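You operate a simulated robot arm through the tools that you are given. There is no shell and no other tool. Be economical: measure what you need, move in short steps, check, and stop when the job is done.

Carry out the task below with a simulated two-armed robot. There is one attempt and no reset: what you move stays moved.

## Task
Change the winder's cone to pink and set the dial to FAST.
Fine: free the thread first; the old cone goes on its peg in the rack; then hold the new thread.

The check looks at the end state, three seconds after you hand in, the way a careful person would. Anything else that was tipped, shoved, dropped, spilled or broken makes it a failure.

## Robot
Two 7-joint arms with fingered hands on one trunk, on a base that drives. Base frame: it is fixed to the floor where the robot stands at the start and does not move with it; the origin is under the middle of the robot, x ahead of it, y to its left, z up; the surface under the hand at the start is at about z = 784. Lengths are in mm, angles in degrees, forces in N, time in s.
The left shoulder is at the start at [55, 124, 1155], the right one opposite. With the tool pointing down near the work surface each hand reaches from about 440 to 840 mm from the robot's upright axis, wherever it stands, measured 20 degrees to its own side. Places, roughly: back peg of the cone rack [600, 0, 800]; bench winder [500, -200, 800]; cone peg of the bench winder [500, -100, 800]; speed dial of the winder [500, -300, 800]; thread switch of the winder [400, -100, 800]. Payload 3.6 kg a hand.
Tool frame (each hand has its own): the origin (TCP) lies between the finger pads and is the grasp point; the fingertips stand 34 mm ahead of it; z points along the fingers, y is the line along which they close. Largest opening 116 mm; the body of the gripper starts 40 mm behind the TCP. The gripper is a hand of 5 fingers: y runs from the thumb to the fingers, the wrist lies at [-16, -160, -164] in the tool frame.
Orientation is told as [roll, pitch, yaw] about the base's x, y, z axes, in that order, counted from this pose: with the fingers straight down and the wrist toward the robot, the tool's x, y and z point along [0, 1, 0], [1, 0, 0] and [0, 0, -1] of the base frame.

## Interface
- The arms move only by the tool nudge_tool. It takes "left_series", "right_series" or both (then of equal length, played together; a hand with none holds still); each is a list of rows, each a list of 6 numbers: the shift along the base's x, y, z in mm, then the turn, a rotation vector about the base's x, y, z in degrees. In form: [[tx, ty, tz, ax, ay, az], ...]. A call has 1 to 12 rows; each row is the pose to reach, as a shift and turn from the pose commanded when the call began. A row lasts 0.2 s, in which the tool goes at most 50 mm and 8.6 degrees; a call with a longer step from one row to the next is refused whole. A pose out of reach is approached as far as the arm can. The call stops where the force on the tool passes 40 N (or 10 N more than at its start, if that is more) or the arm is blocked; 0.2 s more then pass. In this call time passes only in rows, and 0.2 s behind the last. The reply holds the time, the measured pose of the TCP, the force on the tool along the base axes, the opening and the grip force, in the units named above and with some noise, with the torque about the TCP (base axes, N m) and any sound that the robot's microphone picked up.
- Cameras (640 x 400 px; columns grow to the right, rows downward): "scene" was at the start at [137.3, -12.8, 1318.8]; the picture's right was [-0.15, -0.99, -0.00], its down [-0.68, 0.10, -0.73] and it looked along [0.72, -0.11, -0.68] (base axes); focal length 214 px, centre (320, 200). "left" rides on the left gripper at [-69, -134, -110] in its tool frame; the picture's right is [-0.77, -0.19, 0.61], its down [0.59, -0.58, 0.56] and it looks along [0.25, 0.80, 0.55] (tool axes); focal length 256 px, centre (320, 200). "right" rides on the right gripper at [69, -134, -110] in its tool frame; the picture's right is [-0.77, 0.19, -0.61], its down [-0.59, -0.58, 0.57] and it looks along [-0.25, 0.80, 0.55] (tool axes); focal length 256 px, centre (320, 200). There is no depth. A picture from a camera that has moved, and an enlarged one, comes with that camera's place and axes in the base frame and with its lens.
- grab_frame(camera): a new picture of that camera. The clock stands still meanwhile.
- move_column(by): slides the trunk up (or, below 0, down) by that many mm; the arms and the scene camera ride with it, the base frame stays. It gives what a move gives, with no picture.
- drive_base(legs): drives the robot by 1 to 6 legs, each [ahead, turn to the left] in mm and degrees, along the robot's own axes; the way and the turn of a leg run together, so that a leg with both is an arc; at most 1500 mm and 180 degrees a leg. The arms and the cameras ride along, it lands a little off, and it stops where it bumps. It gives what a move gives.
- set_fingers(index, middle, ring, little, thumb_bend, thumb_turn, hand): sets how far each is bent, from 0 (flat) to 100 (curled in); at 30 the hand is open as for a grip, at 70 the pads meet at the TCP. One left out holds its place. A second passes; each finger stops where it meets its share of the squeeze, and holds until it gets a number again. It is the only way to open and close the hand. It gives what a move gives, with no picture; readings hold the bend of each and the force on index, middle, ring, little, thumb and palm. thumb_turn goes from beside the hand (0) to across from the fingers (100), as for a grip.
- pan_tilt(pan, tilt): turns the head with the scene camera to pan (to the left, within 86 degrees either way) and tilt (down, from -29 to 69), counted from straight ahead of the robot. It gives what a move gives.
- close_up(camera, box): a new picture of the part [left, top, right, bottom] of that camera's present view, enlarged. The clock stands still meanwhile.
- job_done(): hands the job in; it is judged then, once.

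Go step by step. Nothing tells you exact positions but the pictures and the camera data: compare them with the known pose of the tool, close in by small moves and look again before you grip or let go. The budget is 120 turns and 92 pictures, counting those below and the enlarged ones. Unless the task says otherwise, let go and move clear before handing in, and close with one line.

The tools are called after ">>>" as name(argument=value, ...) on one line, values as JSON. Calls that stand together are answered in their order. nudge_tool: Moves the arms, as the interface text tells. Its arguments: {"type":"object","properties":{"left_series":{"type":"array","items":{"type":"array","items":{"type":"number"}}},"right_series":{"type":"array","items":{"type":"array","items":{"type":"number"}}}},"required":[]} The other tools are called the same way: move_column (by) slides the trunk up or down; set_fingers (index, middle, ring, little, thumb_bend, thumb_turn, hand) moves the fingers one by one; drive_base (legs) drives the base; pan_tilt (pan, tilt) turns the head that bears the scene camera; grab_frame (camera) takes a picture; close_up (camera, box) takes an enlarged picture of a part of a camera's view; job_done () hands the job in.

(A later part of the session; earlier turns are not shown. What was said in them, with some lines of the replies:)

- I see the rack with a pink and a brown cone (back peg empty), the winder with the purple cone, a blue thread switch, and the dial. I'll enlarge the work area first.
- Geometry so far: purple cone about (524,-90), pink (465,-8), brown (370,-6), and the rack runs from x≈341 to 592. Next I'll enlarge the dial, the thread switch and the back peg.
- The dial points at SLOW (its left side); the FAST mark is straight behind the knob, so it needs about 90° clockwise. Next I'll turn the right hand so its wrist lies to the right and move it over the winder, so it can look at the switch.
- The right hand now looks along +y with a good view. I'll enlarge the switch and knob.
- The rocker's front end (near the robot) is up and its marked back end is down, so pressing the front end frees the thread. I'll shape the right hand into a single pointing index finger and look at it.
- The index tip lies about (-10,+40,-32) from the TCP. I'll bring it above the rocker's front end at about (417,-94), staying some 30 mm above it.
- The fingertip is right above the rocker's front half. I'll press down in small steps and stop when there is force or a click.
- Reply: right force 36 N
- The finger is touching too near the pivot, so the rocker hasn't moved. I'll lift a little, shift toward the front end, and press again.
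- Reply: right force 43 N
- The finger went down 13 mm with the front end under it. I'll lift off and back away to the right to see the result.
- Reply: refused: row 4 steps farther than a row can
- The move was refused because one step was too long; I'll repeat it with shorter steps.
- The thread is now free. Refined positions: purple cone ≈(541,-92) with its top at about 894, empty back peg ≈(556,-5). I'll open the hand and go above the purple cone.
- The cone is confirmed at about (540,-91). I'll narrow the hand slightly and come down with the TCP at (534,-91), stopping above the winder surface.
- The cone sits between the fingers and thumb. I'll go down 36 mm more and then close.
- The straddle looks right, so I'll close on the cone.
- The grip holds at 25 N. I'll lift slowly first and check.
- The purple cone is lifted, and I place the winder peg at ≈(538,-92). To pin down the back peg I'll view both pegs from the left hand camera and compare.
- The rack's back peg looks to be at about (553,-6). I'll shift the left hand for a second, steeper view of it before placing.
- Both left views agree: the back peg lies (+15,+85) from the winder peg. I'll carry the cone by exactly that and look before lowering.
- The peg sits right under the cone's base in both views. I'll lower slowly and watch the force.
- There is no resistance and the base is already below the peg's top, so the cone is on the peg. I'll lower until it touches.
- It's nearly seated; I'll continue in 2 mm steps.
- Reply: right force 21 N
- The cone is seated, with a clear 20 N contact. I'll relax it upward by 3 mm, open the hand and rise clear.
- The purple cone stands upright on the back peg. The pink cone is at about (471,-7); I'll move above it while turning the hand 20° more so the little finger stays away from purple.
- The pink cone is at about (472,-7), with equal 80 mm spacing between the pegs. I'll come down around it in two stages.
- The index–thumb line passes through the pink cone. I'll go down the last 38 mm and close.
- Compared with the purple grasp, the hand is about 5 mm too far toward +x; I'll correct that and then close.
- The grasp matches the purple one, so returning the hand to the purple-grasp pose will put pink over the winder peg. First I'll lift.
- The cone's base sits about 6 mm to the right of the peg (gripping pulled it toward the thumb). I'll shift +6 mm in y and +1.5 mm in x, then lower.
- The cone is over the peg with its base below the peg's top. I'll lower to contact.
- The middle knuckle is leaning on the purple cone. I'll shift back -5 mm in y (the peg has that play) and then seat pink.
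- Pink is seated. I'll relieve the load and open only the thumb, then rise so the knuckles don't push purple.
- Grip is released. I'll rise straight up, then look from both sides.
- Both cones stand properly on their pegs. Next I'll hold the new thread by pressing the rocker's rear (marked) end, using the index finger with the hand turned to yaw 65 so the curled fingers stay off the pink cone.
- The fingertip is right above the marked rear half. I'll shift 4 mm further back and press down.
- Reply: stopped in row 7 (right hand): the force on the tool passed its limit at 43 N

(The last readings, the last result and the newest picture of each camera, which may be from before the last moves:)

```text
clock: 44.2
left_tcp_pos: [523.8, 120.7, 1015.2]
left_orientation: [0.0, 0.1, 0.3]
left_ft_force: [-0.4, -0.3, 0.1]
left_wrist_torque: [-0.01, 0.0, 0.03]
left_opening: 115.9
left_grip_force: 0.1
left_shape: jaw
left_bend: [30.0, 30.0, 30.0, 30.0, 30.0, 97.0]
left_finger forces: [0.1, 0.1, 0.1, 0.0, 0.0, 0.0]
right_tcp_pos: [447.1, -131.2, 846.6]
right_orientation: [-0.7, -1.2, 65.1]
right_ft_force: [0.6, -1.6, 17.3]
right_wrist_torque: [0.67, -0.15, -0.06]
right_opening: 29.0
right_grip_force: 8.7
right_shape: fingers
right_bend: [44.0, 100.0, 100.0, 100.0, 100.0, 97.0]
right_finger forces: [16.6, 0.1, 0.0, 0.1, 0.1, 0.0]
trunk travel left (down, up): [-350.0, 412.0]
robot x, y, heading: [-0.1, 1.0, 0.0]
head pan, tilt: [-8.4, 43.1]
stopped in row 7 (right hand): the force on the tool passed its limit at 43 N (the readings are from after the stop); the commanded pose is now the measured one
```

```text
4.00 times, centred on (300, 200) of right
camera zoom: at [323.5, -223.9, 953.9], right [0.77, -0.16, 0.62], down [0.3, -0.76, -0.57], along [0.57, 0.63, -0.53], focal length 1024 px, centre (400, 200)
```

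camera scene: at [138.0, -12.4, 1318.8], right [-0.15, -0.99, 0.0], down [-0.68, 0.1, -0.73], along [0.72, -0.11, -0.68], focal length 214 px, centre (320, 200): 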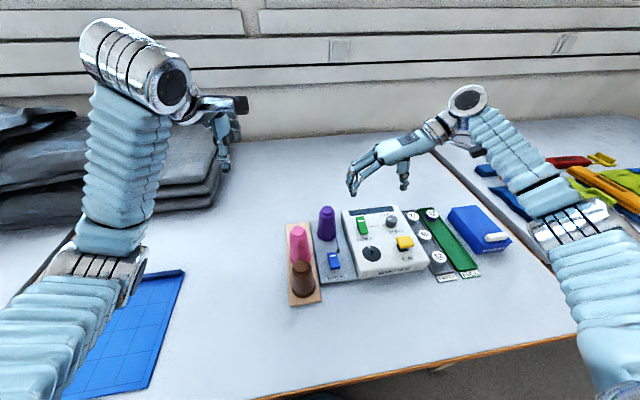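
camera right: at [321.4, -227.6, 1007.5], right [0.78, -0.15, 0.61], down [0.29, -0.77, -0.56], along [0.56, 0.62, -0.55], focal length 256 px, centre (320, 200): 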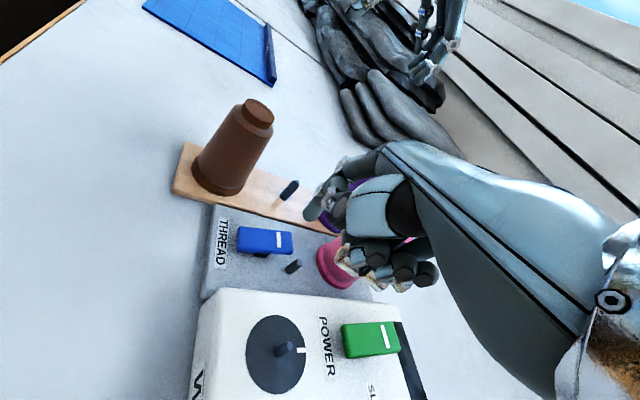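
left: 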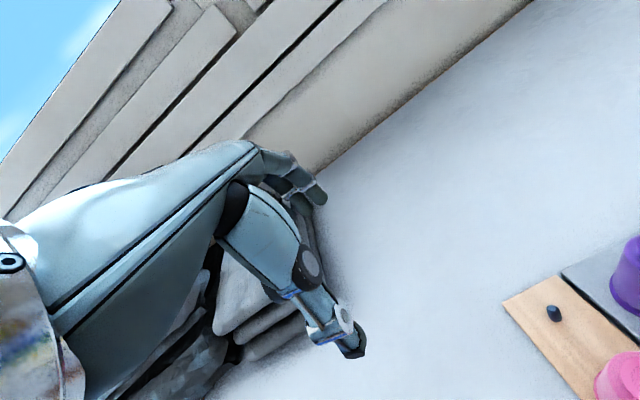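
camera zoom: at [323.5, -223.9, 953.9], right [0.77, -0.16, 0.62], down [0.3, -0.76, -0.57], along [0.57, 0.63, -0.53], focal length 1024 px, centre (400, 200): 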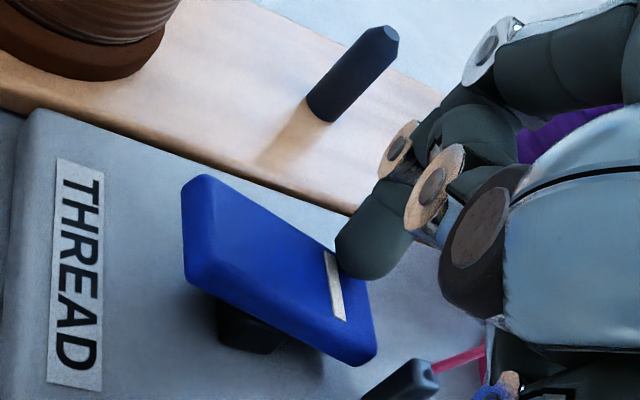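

The rocker has flipped and a pink thread now runs to the clip. I'll lift off and confirm, then go to the dial.

>>> nudge_tool(right_series=[[0, 0, 20, 0, 0, 0], [0, 0, 55, 0, 0, 0], [0, -25, 90, 0, 0, 0], [10, -60, 120, 0, 0, 0], [30, -100, 130, 0, 0, 0]])

>>> close_up(camera="scene", box=[290, 200, 410, 275])

```text
clock: 45.4
left_tcp_pos: [525.1, 121.0, 1015.3]
left_orientation: [0.0, 0.2, 0.3]
left_ft_force: [0.0, -0.4, 0.7]
left_wrist_torque: [0.02, -0.01, -0.01]
left_opening: 116.0
left_grip_force: 0.1
left_shape: jaw
left_bend: [30.0, 30.0, 30.0, 30.0, 30.0, 97.0]
left_finger forces: [0.1, 0.1, 0.0, 0.0, 0.0, 0.0]
right_tcp_pos: [481.0, -233.2, 976.8]
right_orientation: [-0.3, -0.8, 65.2]
right_ft_force: [-0.1, 0.2, -0.5]
right_wrist_torque: [0.03, -0.04, 0.06]
right_opening: 30.3
right_grip_force: 0.1
right_shape: fingers
right_bend: [45.0, 100.0, 100.0, 100.0, 100.0, 97.0]
right_finger forces: [0.1, 0.0, 0.1, 0.0, 0.0, 0.0]
trunk travel left (down, up): [-350.0, 412.0]
robot x, y, heading: [4.0, 3.6, -0.2]
head pan, tilt: [-8.4, 43.1]
```

```text
5.33 times, centred on (350, 238) of scene
camera zoom: at [137.8, -13.6, 1318.7], right [-0.15, -0.99, 0.0], down [-0.68, 0.1, -0.73], along [0.72, -0.11, -0.68], focal length 1144 px, centre (160, 0)
```

zoom: 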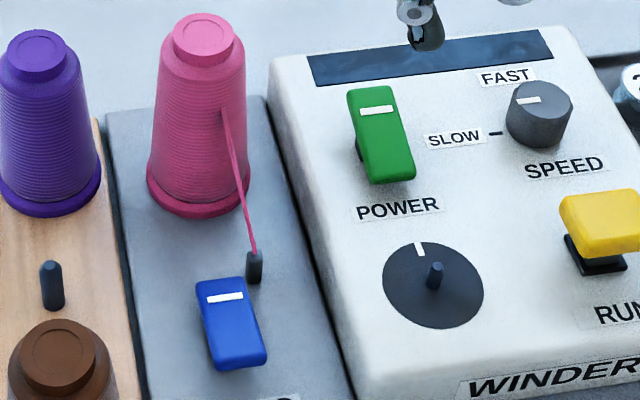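

The new thread is held. Next is the dial, at about (522,-283) with its top at about 845; I'll shape index, middle and thumb as a pinch and hover above the knob at yaw ~105.

>>> set_fingers(hand="right", index=45, middle=43, ring=100, little=100, thumb_bend=45)

>>> nudge_tool(right_series=[[8, -10, 0, 0, 0, 8], [16, -20, 0, 0, 0, 16], [24, -30, 0, 0, 0, 24], [32, -40, -10, 0, 0, 32], [39, -50, -30, 0, 0, 40], [39, -50, -50, 0, 0, 40]])

>>> grab_frame(camera="right")

>>> close_up(camera="scene", box=[340, 160, 460, 250])

```text
clock: 46.4
left_tcp_pos: [524.0, 121.7, 1014.5]
left_orientation: [0.1, 0.0, 0.3]
left_ft_force: [-0.7, 0.1, 0.5]
left_wrist_torque: [0.0, -0.02, 0.01]
left_opening: 115.8
left_grip_force: 0.0
left_shape: jaw
left_bend: [30.0, 30.0, 30.0, 30.0, 30.0, 97.0]
left_finger forces: [0.1, 0.1, 0.0, 0.1, 0.1, 0.0]
right_tcp_pos: [480.4, -234.2, 975.7]
right_orientation: [-0.3, -0.9, 65.2]
right_ft_force: [0.2, -0.1, -0.1]
right_wrist_torque: [0.0, 0.03, -0.03]
right_opening: 74.0
right_grip_force: 0.1
right_shape: fingers
right_bend: [45.0, 43.0, 100.0, 100.0, 45.0, 97.0]
right_finger forces: [0.0, 0.0, 0.0, 0.0, 0.0, 0.1]
trunk travel left (down, up): [-350.0, 412.0]
robot x, y, heading: [1.0, -3.1, -0.3]
head pan, tilt: [-8.4, 43.1]
```

```text
clock: 47.8
left_tcp_pos: [523.9, 121.9, 1015.0]
left_orientation: [-0.1, 0.0, 0.4]
left_ft_force: [-0.4, 0.0, 0.5]
left_wrist_torque: [0.03, 0.01, -0.01]
left_opening: 115.9
left_grip_force: 0.1
left_shape: jaw
left_bend: [30.0, 30.0, 30.0, 30.0, 30.0, 97.0]
left_finger forces: [0.0, 0.0, 0.0, 0.0, 0.1, 0.0]
right_tcp_pos: [513.8, -278.9, 923.9]
right_orientation: [-0.3, -0.8, 105.3]
right_ft_force: [-0.7, -0.2, 0.1]
right_wrist_torque: [0.01, 0.02, 0.01]
right_opening: 74.3
right_grip_force: 0.1
right_shape: fingers
right_bend: [45.0, 43.0, 100.0, 100.0, 45.0, 97.0]
right_finger forces: [0.0, 0.0, 0.0, 0.1, 0.0, 0.0]
trunk travel left (down, up): [-350.0, 412.0]
robot x, y, heading: [2.4, -2.4, -0.1]
head pan, tilt: [-8.4, 43.1]
```

```text
29 pictures are left
camera right: at [480.5, -427.9, 1031.2], right [0.69, 0.37, 0.62], down [0.72, -0.39, -0.57], along [0.03, 0.84, -0.54], focal length 256 px, centre (320, 200)
```

right: 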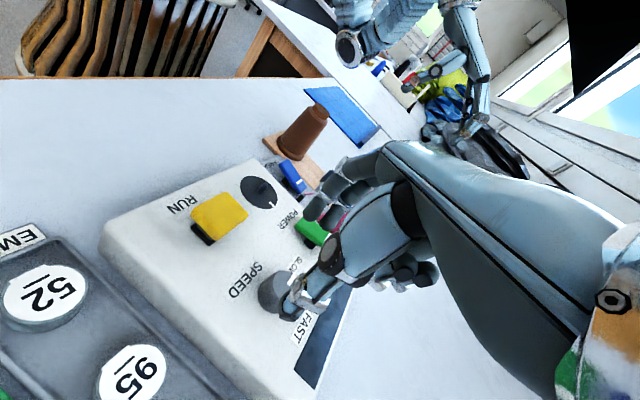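

```text
4.44 times, centred on (400, 205) of scene
camera zoom: at [137.3, -13.3, 1318.8], right [-0.15, -0.99, 0.0], down [-0.68, 0.1, -0.73], along [0.72, -0.11, -0.68], focal length 953 px, centre (-36, 178)
```

zoom: 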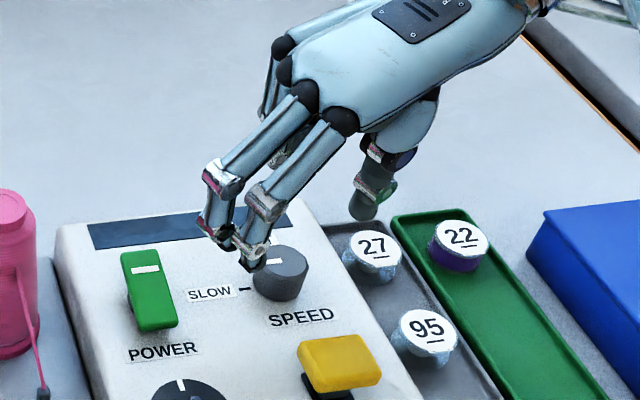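

The knob is at about (521,-284) and my pinch centre is about (509,-280), so I'll shift (+12,-4) and come down partway to check.

>>> nudge_tool(right_series=[[12, -4, 0, 0, 0, 0], [12, -4, -20, 0, 0, 0], [12, -4, -40, 0, 0, 0]])

>>> close_up(camera="right", box=[220, 160, 400, 340])

>>> close_up(camera="scene", box=[350, 180, 430, 240])

```text
clock: 48.6
left_tcp_pos: [523.7, 122.0, 1014.8]
left_orientation: [-0.1, 0.0, 0.3]
left_ft_force: [-0.2, -0.1, 0.6]
left_wrist_torque: [-0.02, 0.0, 0.02]
left_opening: 116.2
left_grip_force: 0.0
left_shape: jaw
left_bend: [30.0, 30.0, 30.0, 30.0, 30.0, 97.0]
left_finger forces: [0.1, 0.1, 0.0, 0.0, 0.0, 0.0]
right_tcp_pos: [526.9, -284.7, 885.3]
right_orientation: [-0.3, -0.7, 105.1]
right_ft_force: [0.1, -0.7, -1.0]
right_wrist_torque: [0.03, 0.01, 0.0]
right_opening: 74.1
right_grip_force: 0.1
right_shape: fingers
right_bend: [45.0, 43.0, 100.0, 100.0, 45.0, 97.0]
right_finger forces: [0.0, 0.0, 0.0, 0.0, 0.0, 0.0]
trunk travel left (down, up): [-350.0, 412.0]
robot x, y, heading: [-1.1, -3.0, -0.2]
head pan, tilt: [-8.4, 43.1]
```

```text
2.22 times, centred on (310, 250) of right
camera zoom: at [493.3, -433.3, 992.9], right [0.69, 0.37, 0.62], down [0.72, -0.39, -0.57], along [0.03, 0.84, -0.54], focal length 569 px, centre (342, 89)
```

zoom: 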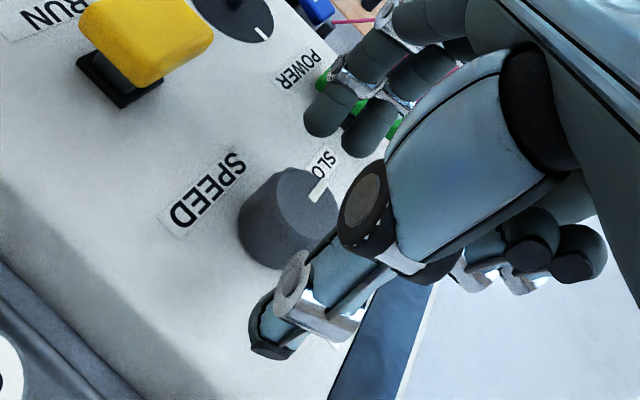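

```text
6.67 times, centred on (390, 210) of scene
camera zoom: at [137.5, -13.0, 1318.8], right [-0.15, -0.99, 0.0], down [-0.68, 0.1, -0.73], along [0.72, -0.11, -0.68], focal length 1430 px, centre (-147, 133)
```

zoom: 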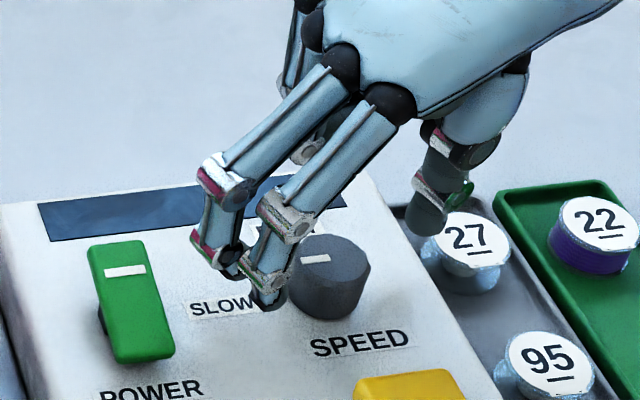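

The pinch line passes through the knob. A small y correction, then down 21 mm so the tips sit beside the knob.

>>> nudge_tool(right_series=[[-1, 3, -8, 0, 0, 0], [-1, 3, -15, 0, 0, 0], [-1, 3, -21, 0, 0, 0]])

>>> close_up(camera="scene", box=[350, 180, 430, 240])

>>> close_up(camera="right", box=[220, 160, 400, 340])

```text
clock: 49.4
left_tcp_pos: [523.5, 123.0, 1015.5]
left_orientation: [0.0, 0.1, 0.3]
left_ft_force: [0.0, 0.2, 0.4]
left_wrist_torque: [0.02, 0.01, 0.0]
left_opening: 115.7
left_grip_force: 0.2
left_shape: jaw
left_bend: [30.0, 30.0, 30.0, 30.0, 30.0, 97.0]
left_finger forces: [0.1, 0.0, 0.0, 0.0, 0.0, 0.0]
right_tcp_pos: [525.7, -280.8, 863.7]
right_orientation: [-0.5, -0.8, 105.2]
right_ft_force: [0.0, -0.9, 8.7]
right_wrist_torque: [0.28, 0.21, -0.01]
right_opening: 73.6
right_grip_force: 4.5
right_shape: fingers
right_bend: [46.0, 43.0, 100.0, 100.0, 45.0, 97.0]
right_finger forces: [8.2, 0.0, 0.1, 0.1, 0.0, 0.0]
trunk travel left (down, up): [-350.0, 412.0]
robot x, y, heading: [1.0, -0.1, -0.3]
head pan, tilt: [-8.4, 43.1]
```

```text
6.67 times, centred on (390, 210) of scene
camera zoom: at [136.5, -12.7, 1319.1], right [-0.15, -0.99, 0.0], down [-0.68, 0.1, -0.73], along [0.72, -0.11, -0.68], focal length 1430 px, centre (-147, 133)
```

zoom: 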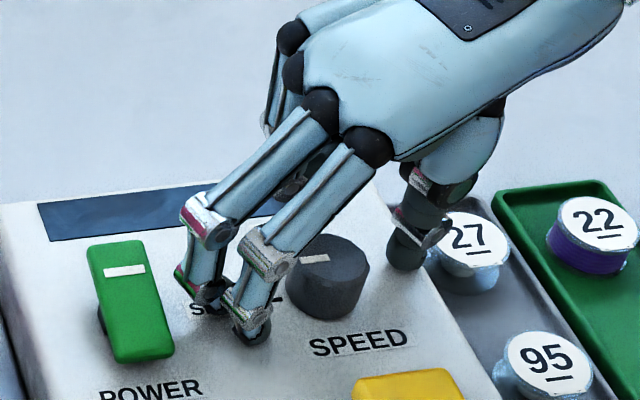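

```text
2.22 times, centred on (310, 250) of right
camera zoom: at [491.2, -429.4, 972.3], right [0.69, 0.37, 0.62], down [0.72, -0.39, -0.57], along [0.03, 0.84, -0.54], focal length 569 px, centre (342, 89)
```

zoom: 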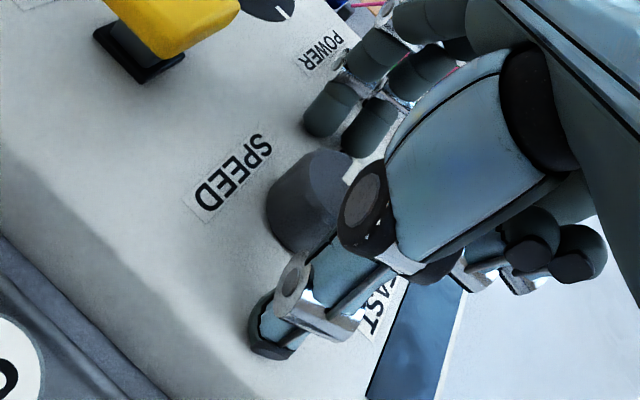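

The index tip just touched the panel, so I'll raise 5 mm and close the pinch on the knob.

>>> nudge_tool(right_series=[[0, 0, 5, 0, 0, 0]])

>>> set_fingers(hand="right", index=75, middle=75, thumb_bend=75)

>>> close_up(camera="scene", box=[350, 180, 430, 240])

>>> close_up(camera="right", box=[220, 160, 400, 340])

```text
clock: 49.8
left_tcp_pos: [524.5, 121.2, 1015.5]
left_orientation: [0.0, 0.0, 0.3]
left_ft_force: [0.0, -0.3, 0.0]
left_wrist_torque: [-0.01, 0.0, 0.0]
left_opening: 116.0
left_grip_force: 0.2
left_shape: jaw
left_bend: [30.0, 30.0, 30.0, 30.0, 30.0, 97.0]
left_finger forces: [0.0, 0.0, 0.0, 0.0, 0.0, 0.0]
right_tcp_pos: [525.8, -280.9, 868.3]
right_orientation: [-0.3, -0.9, 105.3]
right_ft_force: [-1.3, 0.6, -0.9]
right_wrist_torque: [0.01, -0.02, -0.02]
right_opening: 73.7
right_grip_force: 0.0
right_shape: fingers
right_bend: [45.0, 43.0, 100.0, 100.0, 45.0, 97.0]
right_finger forces: [0.0, 0.0, 0.1, 0.1, 0.0, 0.0]
trunk travel left (down, up): [-350.0, 412.0]
robot x, y, heading: [0.7, -0.1, -0.0]
head pan, tilt: [-8.4, 43.1]
```

```text
clock: 50.8
left_tcp_pos: [524.0, 121.5, 1015.1]
left_orientation: [0.0, 0.1, 0.3]
left_ft_force: [-1.1, 0.6, -0.2]
left_wrist_torque: [0.01, 0.02, -0.02]
left_opening: 115.7
left_grip_force: 0.1
left_shape: jaw
left_bend: [30.0, 30.0, 30.0, 30.0, 30.0, 97.0]
left_finger forces: [0.0, 0.0, 0.0, 0.0, 0.0, 0.0]
right_tcp_pos: [526.8, -281.2, 867.5]
right_orientation: [-0.3, -0.8, 105.2]
right_ft_force: [3.6, 1.4, -3.7]
right_wrist_torque: [0.03, -0.09, 0.0]
right_opening: 25.1
right_grip_force: 24.8
right_shape: fingers
right_bend: [63.0, 64.0, 100.0, 100.0, 64.0, 96.0]
right_finger forces: [12.1, 12.1, 0.0, 0.0, 25.2, 0.1]
trunk travel left (down, up): [-350.0, 412.0]
robot x, y, heading: [1.9, 3.1, -0.0]
head pan, tilt: [-8.4, 43.1]
```

```text
6.67 times, centred on (390, 210) of scene
camera zoom: at [138.2, -13.1, 1318.7], right [-0.15, -0.99, 0.0], down [-0.68, 0.1, -0.73], along [0.72, -0.11, -0.68], focal length 1430 px, centre (-147, 133)
```

zoom: 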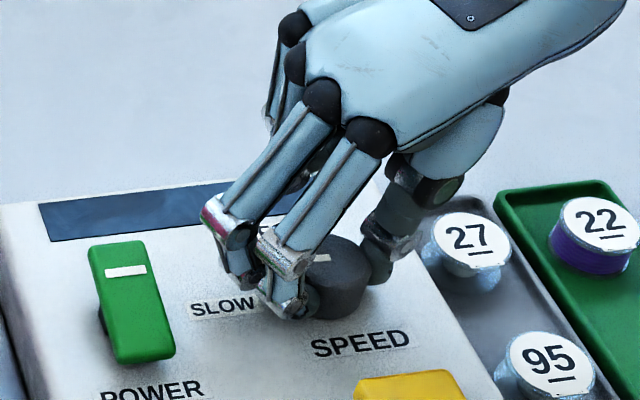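

```text
2.22 times, centred on (310, 250) of right
camera zoom: at [493.2, -429.4, 976.0], right [0.69, 0.37, 0.62], down [0.72, -0.39, -0.57], along [0.03, 0.84, -0.54], focal length 569 px, centre (342, 89)
```

zoom: 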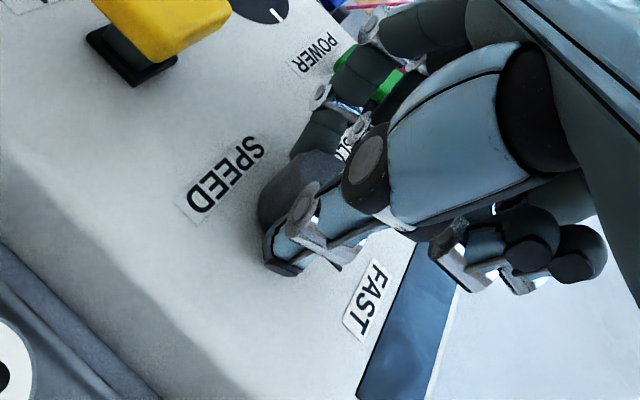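

The knob is gripped firmly. I'll turn clockwise 45° first, keeping the pinch centred on the knob, and check.

>>> nudge_tool(right_series=[[0, -0.5, 0, 0, 0, -7.5], [0, -1, 0, 0, 0, -15], [-0.1, -1.5, 0, 0, 0, -22.5], [-0.2, -2, 0, 0, 0, -30], [-0.3, -2.5, 0, 0, 0, -37.5], [-0.4, -3, 0, 0, 0, -45]])

>>> close_up(camera="scene", box=[350, 180, 430, 240])

>>> close_up(camera="right", box=[220, 160, 400, 340])

```text
clock: 52.2
left_tcp_pos: [524.5, 122.4, 1015.0]
left_orientation: [0.1, 0.1, 0.4]
left_ft_force: [0.2, 0.7, 0.3]
left_wrist_torque: [0.0, 0.01, 0.0]
left_opening: 116.1
left_grip_force: 0.1
left_shape: jaw
left_bend: [30.0, 30.0, 30.0, 30.0, 30.0, 97.0]
left_finger forces: [0.0, 0.1, 0.0, 0.0, 0.1, 0.2]
right_tcp_pos: [524.1, -284.7, 867.9]
right_orientation: [-0.2, -0.8, 60.0]
right_ft_force: [8.1, 5.5, 1.6]
right_wrist_torque: [0.21, -0.37, -0.06]
right_opening: 24.8
right_grip_force: 27.2
right_shape: fingers
right_bend: [62.0, 63.0, 100.0, 100.0, 65.0, 96.0]
right_finger forces: [14.8, 16.3, 0.0, 0.1, 23.3, 0.0]
trunk travel left (down, up): [-350.0, 412.0]
robot x, y, heading: [0.6, 0.9, -0.0]
head pan, tilt: [-8.4, 43.1]
```

```text
6.67 times, centred on (390, 210) of scene
camera zoom: at [138.4, -12.1, 1318.8], right [-0.15, -0.99, 0.0], down [-0.68, 0.1, -0.73], along [0.72, -0.11, -0.68], focal length 1430 px, centre (-147, 133)
```

zoom: 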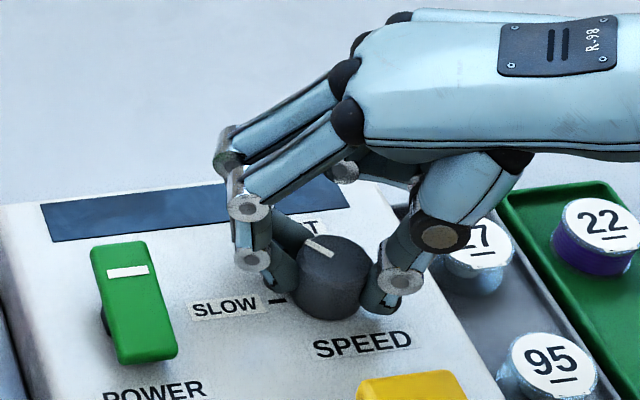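

```text
2.22 times, centred on (310, 250) of right
camera zoom: at [395.5, -367.0, 975.7], right [0.75, -0.23, 0.62], down [0.23, -0.79, -0.57], along [0.62, 0.57, -0.54], focal length 569 px, centre (342, 89)
```

zoom: 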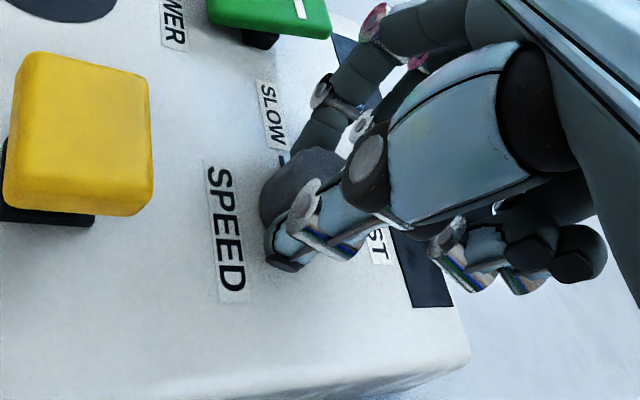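

The pointer turned along with the hand, about halfway. I'll do another 45°, relaxing the small side force.

>>> nudge_tool(right_series=[[0.5, 0.5, 0, 0, 0, -7.5], [0.3, 0.3, 0, 0, 0, -15], [0.2, 0.2, 0, 0, 0, -22.5], [0, 0, 0, 0, 0, -30], [0, 0, 0, 0, 0, -37.5], [0, 0, 0, 0, 0, -45]])

>>> close_up(camera="scene", box=[350, 180, 430, 240])

```text
clock: 53.6
left_tcp_pos: [523.2, 120.5, 1015.8]
left_orientation: [0.0, 0.0, 0.3]
left_ft_force: [0.2, -1.0, 0.2]
left_wrist_torque: [0.0, 0.01, 0.0]
left_opening: 115.8
left_grip_force: 0.2
left_shape: jaw
left_bend: [30.0, 30.0, 30.0, 30.0, 30.0, 97.0]
left_finger forces: [0.0, 0.1, 0.0, 0.1, 0.1, 0.0]
right_tcp_pos: [524.5, -285.3, 868.5]
right_orientation: [-0.3, -0.8, 15.2]
right_ft_force: [-4.4, -0.1, 1.4]
right_wrist_torque: [0.01, 0.07, 0.27]
right_opening: 25.2
right_grip_force: 27.4
right_shape: fingers
right_bend: [63.0, 63.0, 100.0, 100.0, 64.0, 97.0]
right_finger forces: [12.9, 12.6, 0.1, 0.1, 29.9, 0.0]
trunk travel left (down, up): [-350.0, 412.0]
robot x, y, heading: [-2.1, 0.1, -0.1]
head pan, tilt: [-8.4, 43.1]
```

```text
6.67 times, centred on (390, 210) of scene
camera zoom: at [136.5, -13.0, 1318.9], right [-0.15, -0.99, 0.0], down [-0.68, 0.1, -0.73], along [0.72, -0.11, -0.68], focal length 1430 px, centre (-147, 133)
```

zoom: 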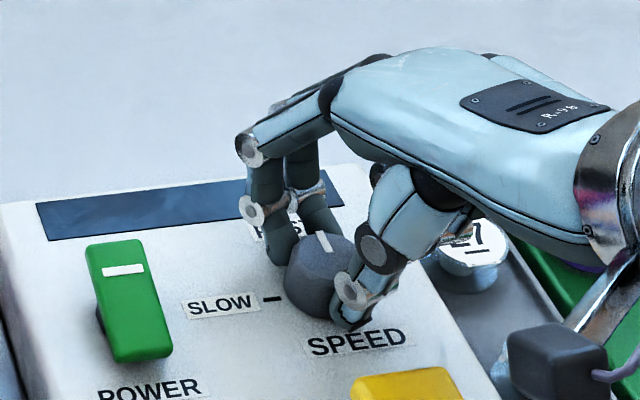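

The pointer now points straight back toward FAST. I'll release, lift clear and inspect.

>>> set_fingers(hand="right", index=47, middle=46, thumb_bend=48)

>>> nudge_tool(right_series=[[0, 0, 15, 0, 0, 0], [0, 0, 45, 0, 0, 0], [0, 0, 85, 0, 0, 0], [0, -20, 125, 0, 0, 0], [0, -50, 155, 0, 0, 0], [0, -90, 170, 0, 0, 0]])

>>> close_up(camera="scene", box=[368, 204, 408, 229])

>>> grab_frame(camera="right")

```text
clock: 54.6
left_tcp_pos: [524.5, 122.9, 1015.2]
left_orientation: [0.1, 0.1, 0.3]
left_ft_force: [-0.8, -0.2, -0.8]
left_wrist_torque: [0.0, -0.01, 0.01]
left_opening: 115.8
left_grip_force: 0.0
left_shape: jaw
left_bend: [30.0, 30.0, 30.0, 30.0, 30.0, 97.0]
left_finger forces: [0.1, 0.0, 0.0, 0.0, 0.0, 0.0]
right_tcp_pos: [525.4, -284.8, 868.2]
right_orientation: [-0.3, -0.7, 15.1]
right_ft_force: [0.2, 0.4, 0.6]
right_wrist_torque: [-0.01, -0.02, 0.0]
right_opening: 66.1
right_grip_force: 0.1
right_shape: fingers
right_bend: [47.0, 46.0, 100.0, 100.0, 48.0, 97.0]
right_finger forces: [0.0, 0.0, 0.0, 0.0, 0.0, 0.0]
trunk travel left (down, up): [-350.0, 412.0]
robot x, y, heading: [-3.4, 1.0, -0.2]
head pan, tilt: [-8.4, 43.1]
```

```text
clock: 56.0
left_tcp_pos: [522.8, 120.5, 1015.4]
left_orientation: [0.0, 0.0, 0.3]
left_ft_force: [0.9, 0.1, 0.1]
left_wrist_torque: [-0.01, -0.01, 0.0]
left_opening: 116.0
left_grip_force: 0.0
left_shape: jaw
left_bend: [30.0, 30.0, 30.0, 30.0, 30.0, 97.0]
left_finger forces: [0.0, 0.0, 0.0, 0.1, 0.1, 0.0]
right_tcp_pos: [524.6, -377.4, 1040.7]
right_orientation: [-0.3, -0.7, 15.2]
right_ft_force: [-0.2, -1.7, -0.6]
right_wrist_torque: [-0.01, 0.02, 0.01]
right_opening: 66.2
right_grip_force: 0.0
right_shape: fingers
right_bend: [47.0, 46.0, 100.0, 100.0, 48.0, 97.0]
right_finger forces: [0.1, 0.0, 0.0, 0.0, 0.1, 0.0]
trunk travel left (down, up): [-350.0, 412.0]
robot x, y, heading: [-1.4, -2.4, 0.2]
head pan, tilt: [-8.4, 43.1]
```

```text
16.00 times, centred on (388, 216) of scene
camera zoom: at [137.2, -13.8, 1318.8], right [-0.15, -0.99, 0.0], down [-0.68, 0.1, -0.73], along [0.72, -0.11, -0.68], focal length 3432 px, centre (-768, -64)
```

zoom: 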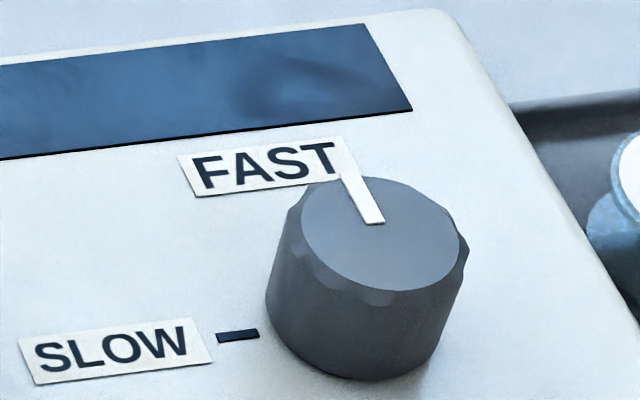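

```text
17 pictures are left
camera right: at [374.6, -344.1, 1148.3], right [0.37, -0.69, 0.62], down [-0.39, -0.72, -0.57], along [0.84, -0.03, -0.54], focal length 256 px, centre (320, 200)
```

right: 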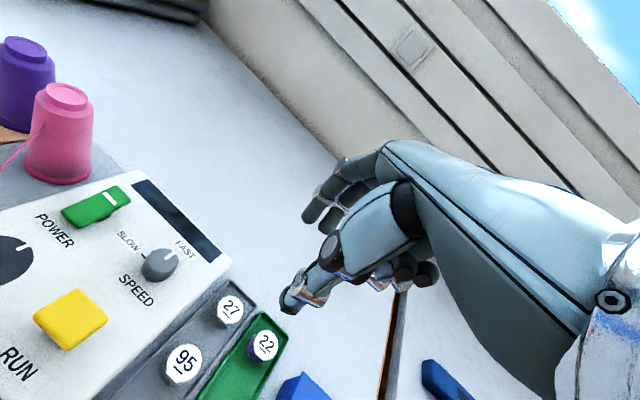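

The pointer looks to be on FAST; I'll check its alignment with the mark from the right camera, and the whole bench once more.

>>> close_up(camera="right", box=[130, 235, 194, 275])

>>> close_up(camera="scene", box=[270, 190, 510, 310])

```text
10.00 times, centred on (162, 255) of right
camera zoom: at [374.6, -344.1, 1148.3], right [0.37, -0.69, 0.62], down [-0.39, -0.72, -0.57], along [0.84, -0.03, -0.54], focal length 2560 px, centre (1900, -350)
```

zoom: 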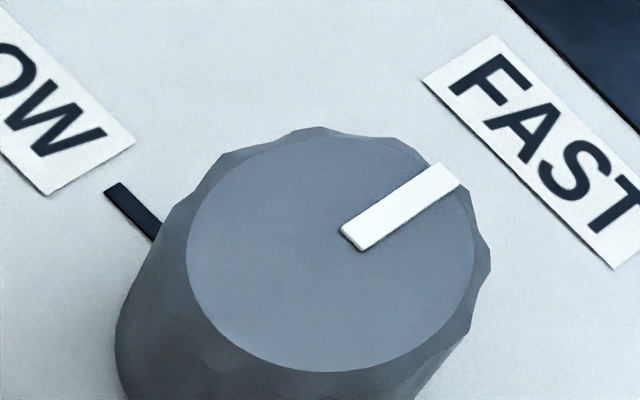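

```text
2.67 times, centred on (390, 250) of scene
camera zoom: at [137.2, -13.8, 1318.8], right [-0.15, -0.99, 0.0], down [-0.68, 0.1, -0.73], along [0.72, -0.11, -0.68], focal length 572 px, centre (133, 67)
```

zoom: 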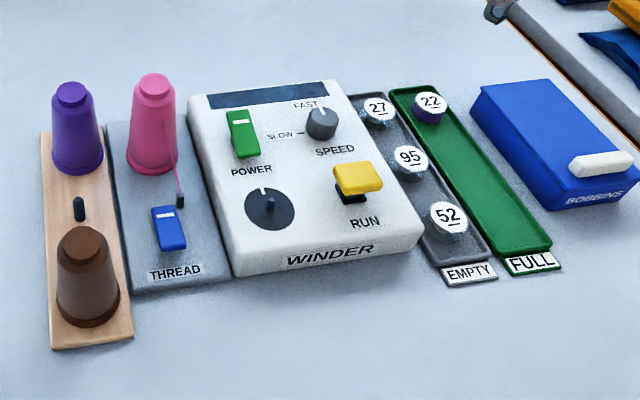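

The bench looks right. For certainty on the FAST tick I'll turn the hand, high above, so the right camera sees the tick beside the knob.

>>> nudge_tool(right_series=[[0, 10, 0, 0, 0, 8], [2, 25, 0, 0, 0, 16], [4, 40, 0, 0, 0, 24], [6, 60, 0, 0, 0, 32], [8, 80, 0, 0, 0, 40], [8, 100, 0, 0, 0, 48], [8, 120, -10, 0, 0, 56], [8, 140, -20, 0, 0, 64], [8, 155, -30, 0, 0, 72]])

>>> grab_frame(camera="right")

>>> close_up(camera="right", box=[160, 290, 280, 380])

```text
clock: 58.0
left_tcp_pos: [523.5, 123.2, 1015.6]
left_orientation: [-0.1, 0.1, 0.4]
left_ft_force: [0.4, 0.6, 0.6]
left_wrist_torque: [-0.02, 0.01, -0.01]
left_opening: 116.0
left_grip_force: 0.2
left_shape: jaw
left_bend: [30.0, 30.0, 30.0, 30.0, 30.0, 97.0]
left_finger forces: [0.0, 0.1, 0.0, 0.0, 0.1, 0.0]
right_tcp_pos: [531.8, -220.9, 1010.5]
right_orientation: [-0.4, -0.8, 87.3]
right_ft_force: [0.2, 0.0, 0.1]
right_wrist_torque: [0.02, -0.01, 0.03]
right_opening: 66.5
right_grip_force: 0.0
right_shape: fingers
right_bend: [47.0, 46.0, 100.0, 100.0, 48.0, 97.0]
right_finger forces: [0.0, 0.1, 0.0, 0.0, 0.0, 0.1]
trunk travel left (down, up): [-350.0, 412.0]
robot x, y, heading: [-0.4, 0.2, -0.1]
head pan, tilt: [-8.4, 43.1]
```

```text
14 pictures are left
camera right: at [454.1, -352.0, 1117.9], right [0.77, 0.14, 0.62], down [0.57, -0.6, -0.57], along [0.29, 0.79, -0.54], focal length 256 px, centre (320, 200)
```

right: 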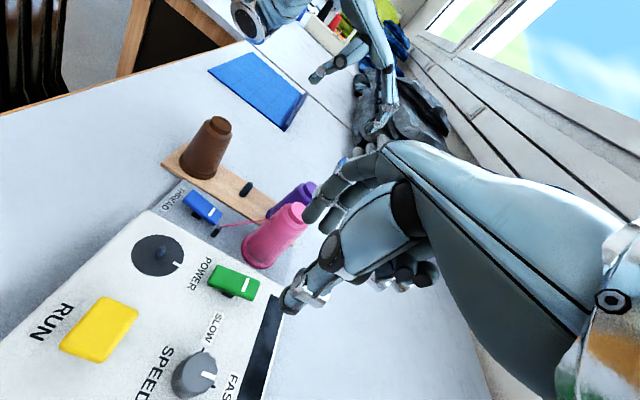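

```text
4.44 times, centred on (220, 335) of right
camera zoom: at [454.1, -352.0, 1117.9], right [0.77, 0.14, 0.62], down [0.57, -0.6, -0.57], along [0.29, 0.79, -0.54], focal length 1138 px, centre (764, -400)
```

zoom: 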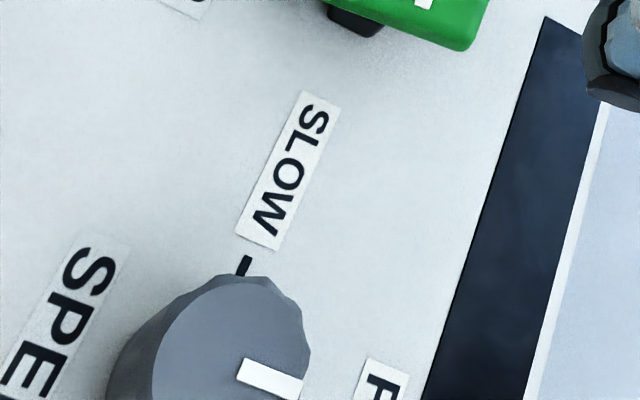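

>>> close_up(camera="right", box=[165, 340, 261, 400])

```text
6.67 times, centred on (213, 370) of right
camera zoom: at [454.1, -352.0, 1117.9], right [0.77, 0.14, 0.62], down [0.57, -0.6, -0.57], along [0.29, 0.79, -0.54], focal length 1707 px, centre (1033, -933)
```

zoom: 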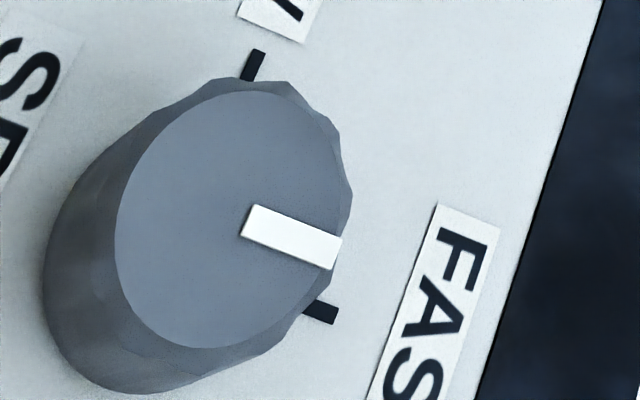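

The pointer is parallel to and in line with the FAST tick, purple is on the back peg, pink is on the winder with its thread held, and both hands are clear. Handing in.

>>> job_done()

```text
The job is handed in.
```

The winder now carries the pink cone with its thread held, the purple cone is on the rack's back peg, and the dial is set to FAST.
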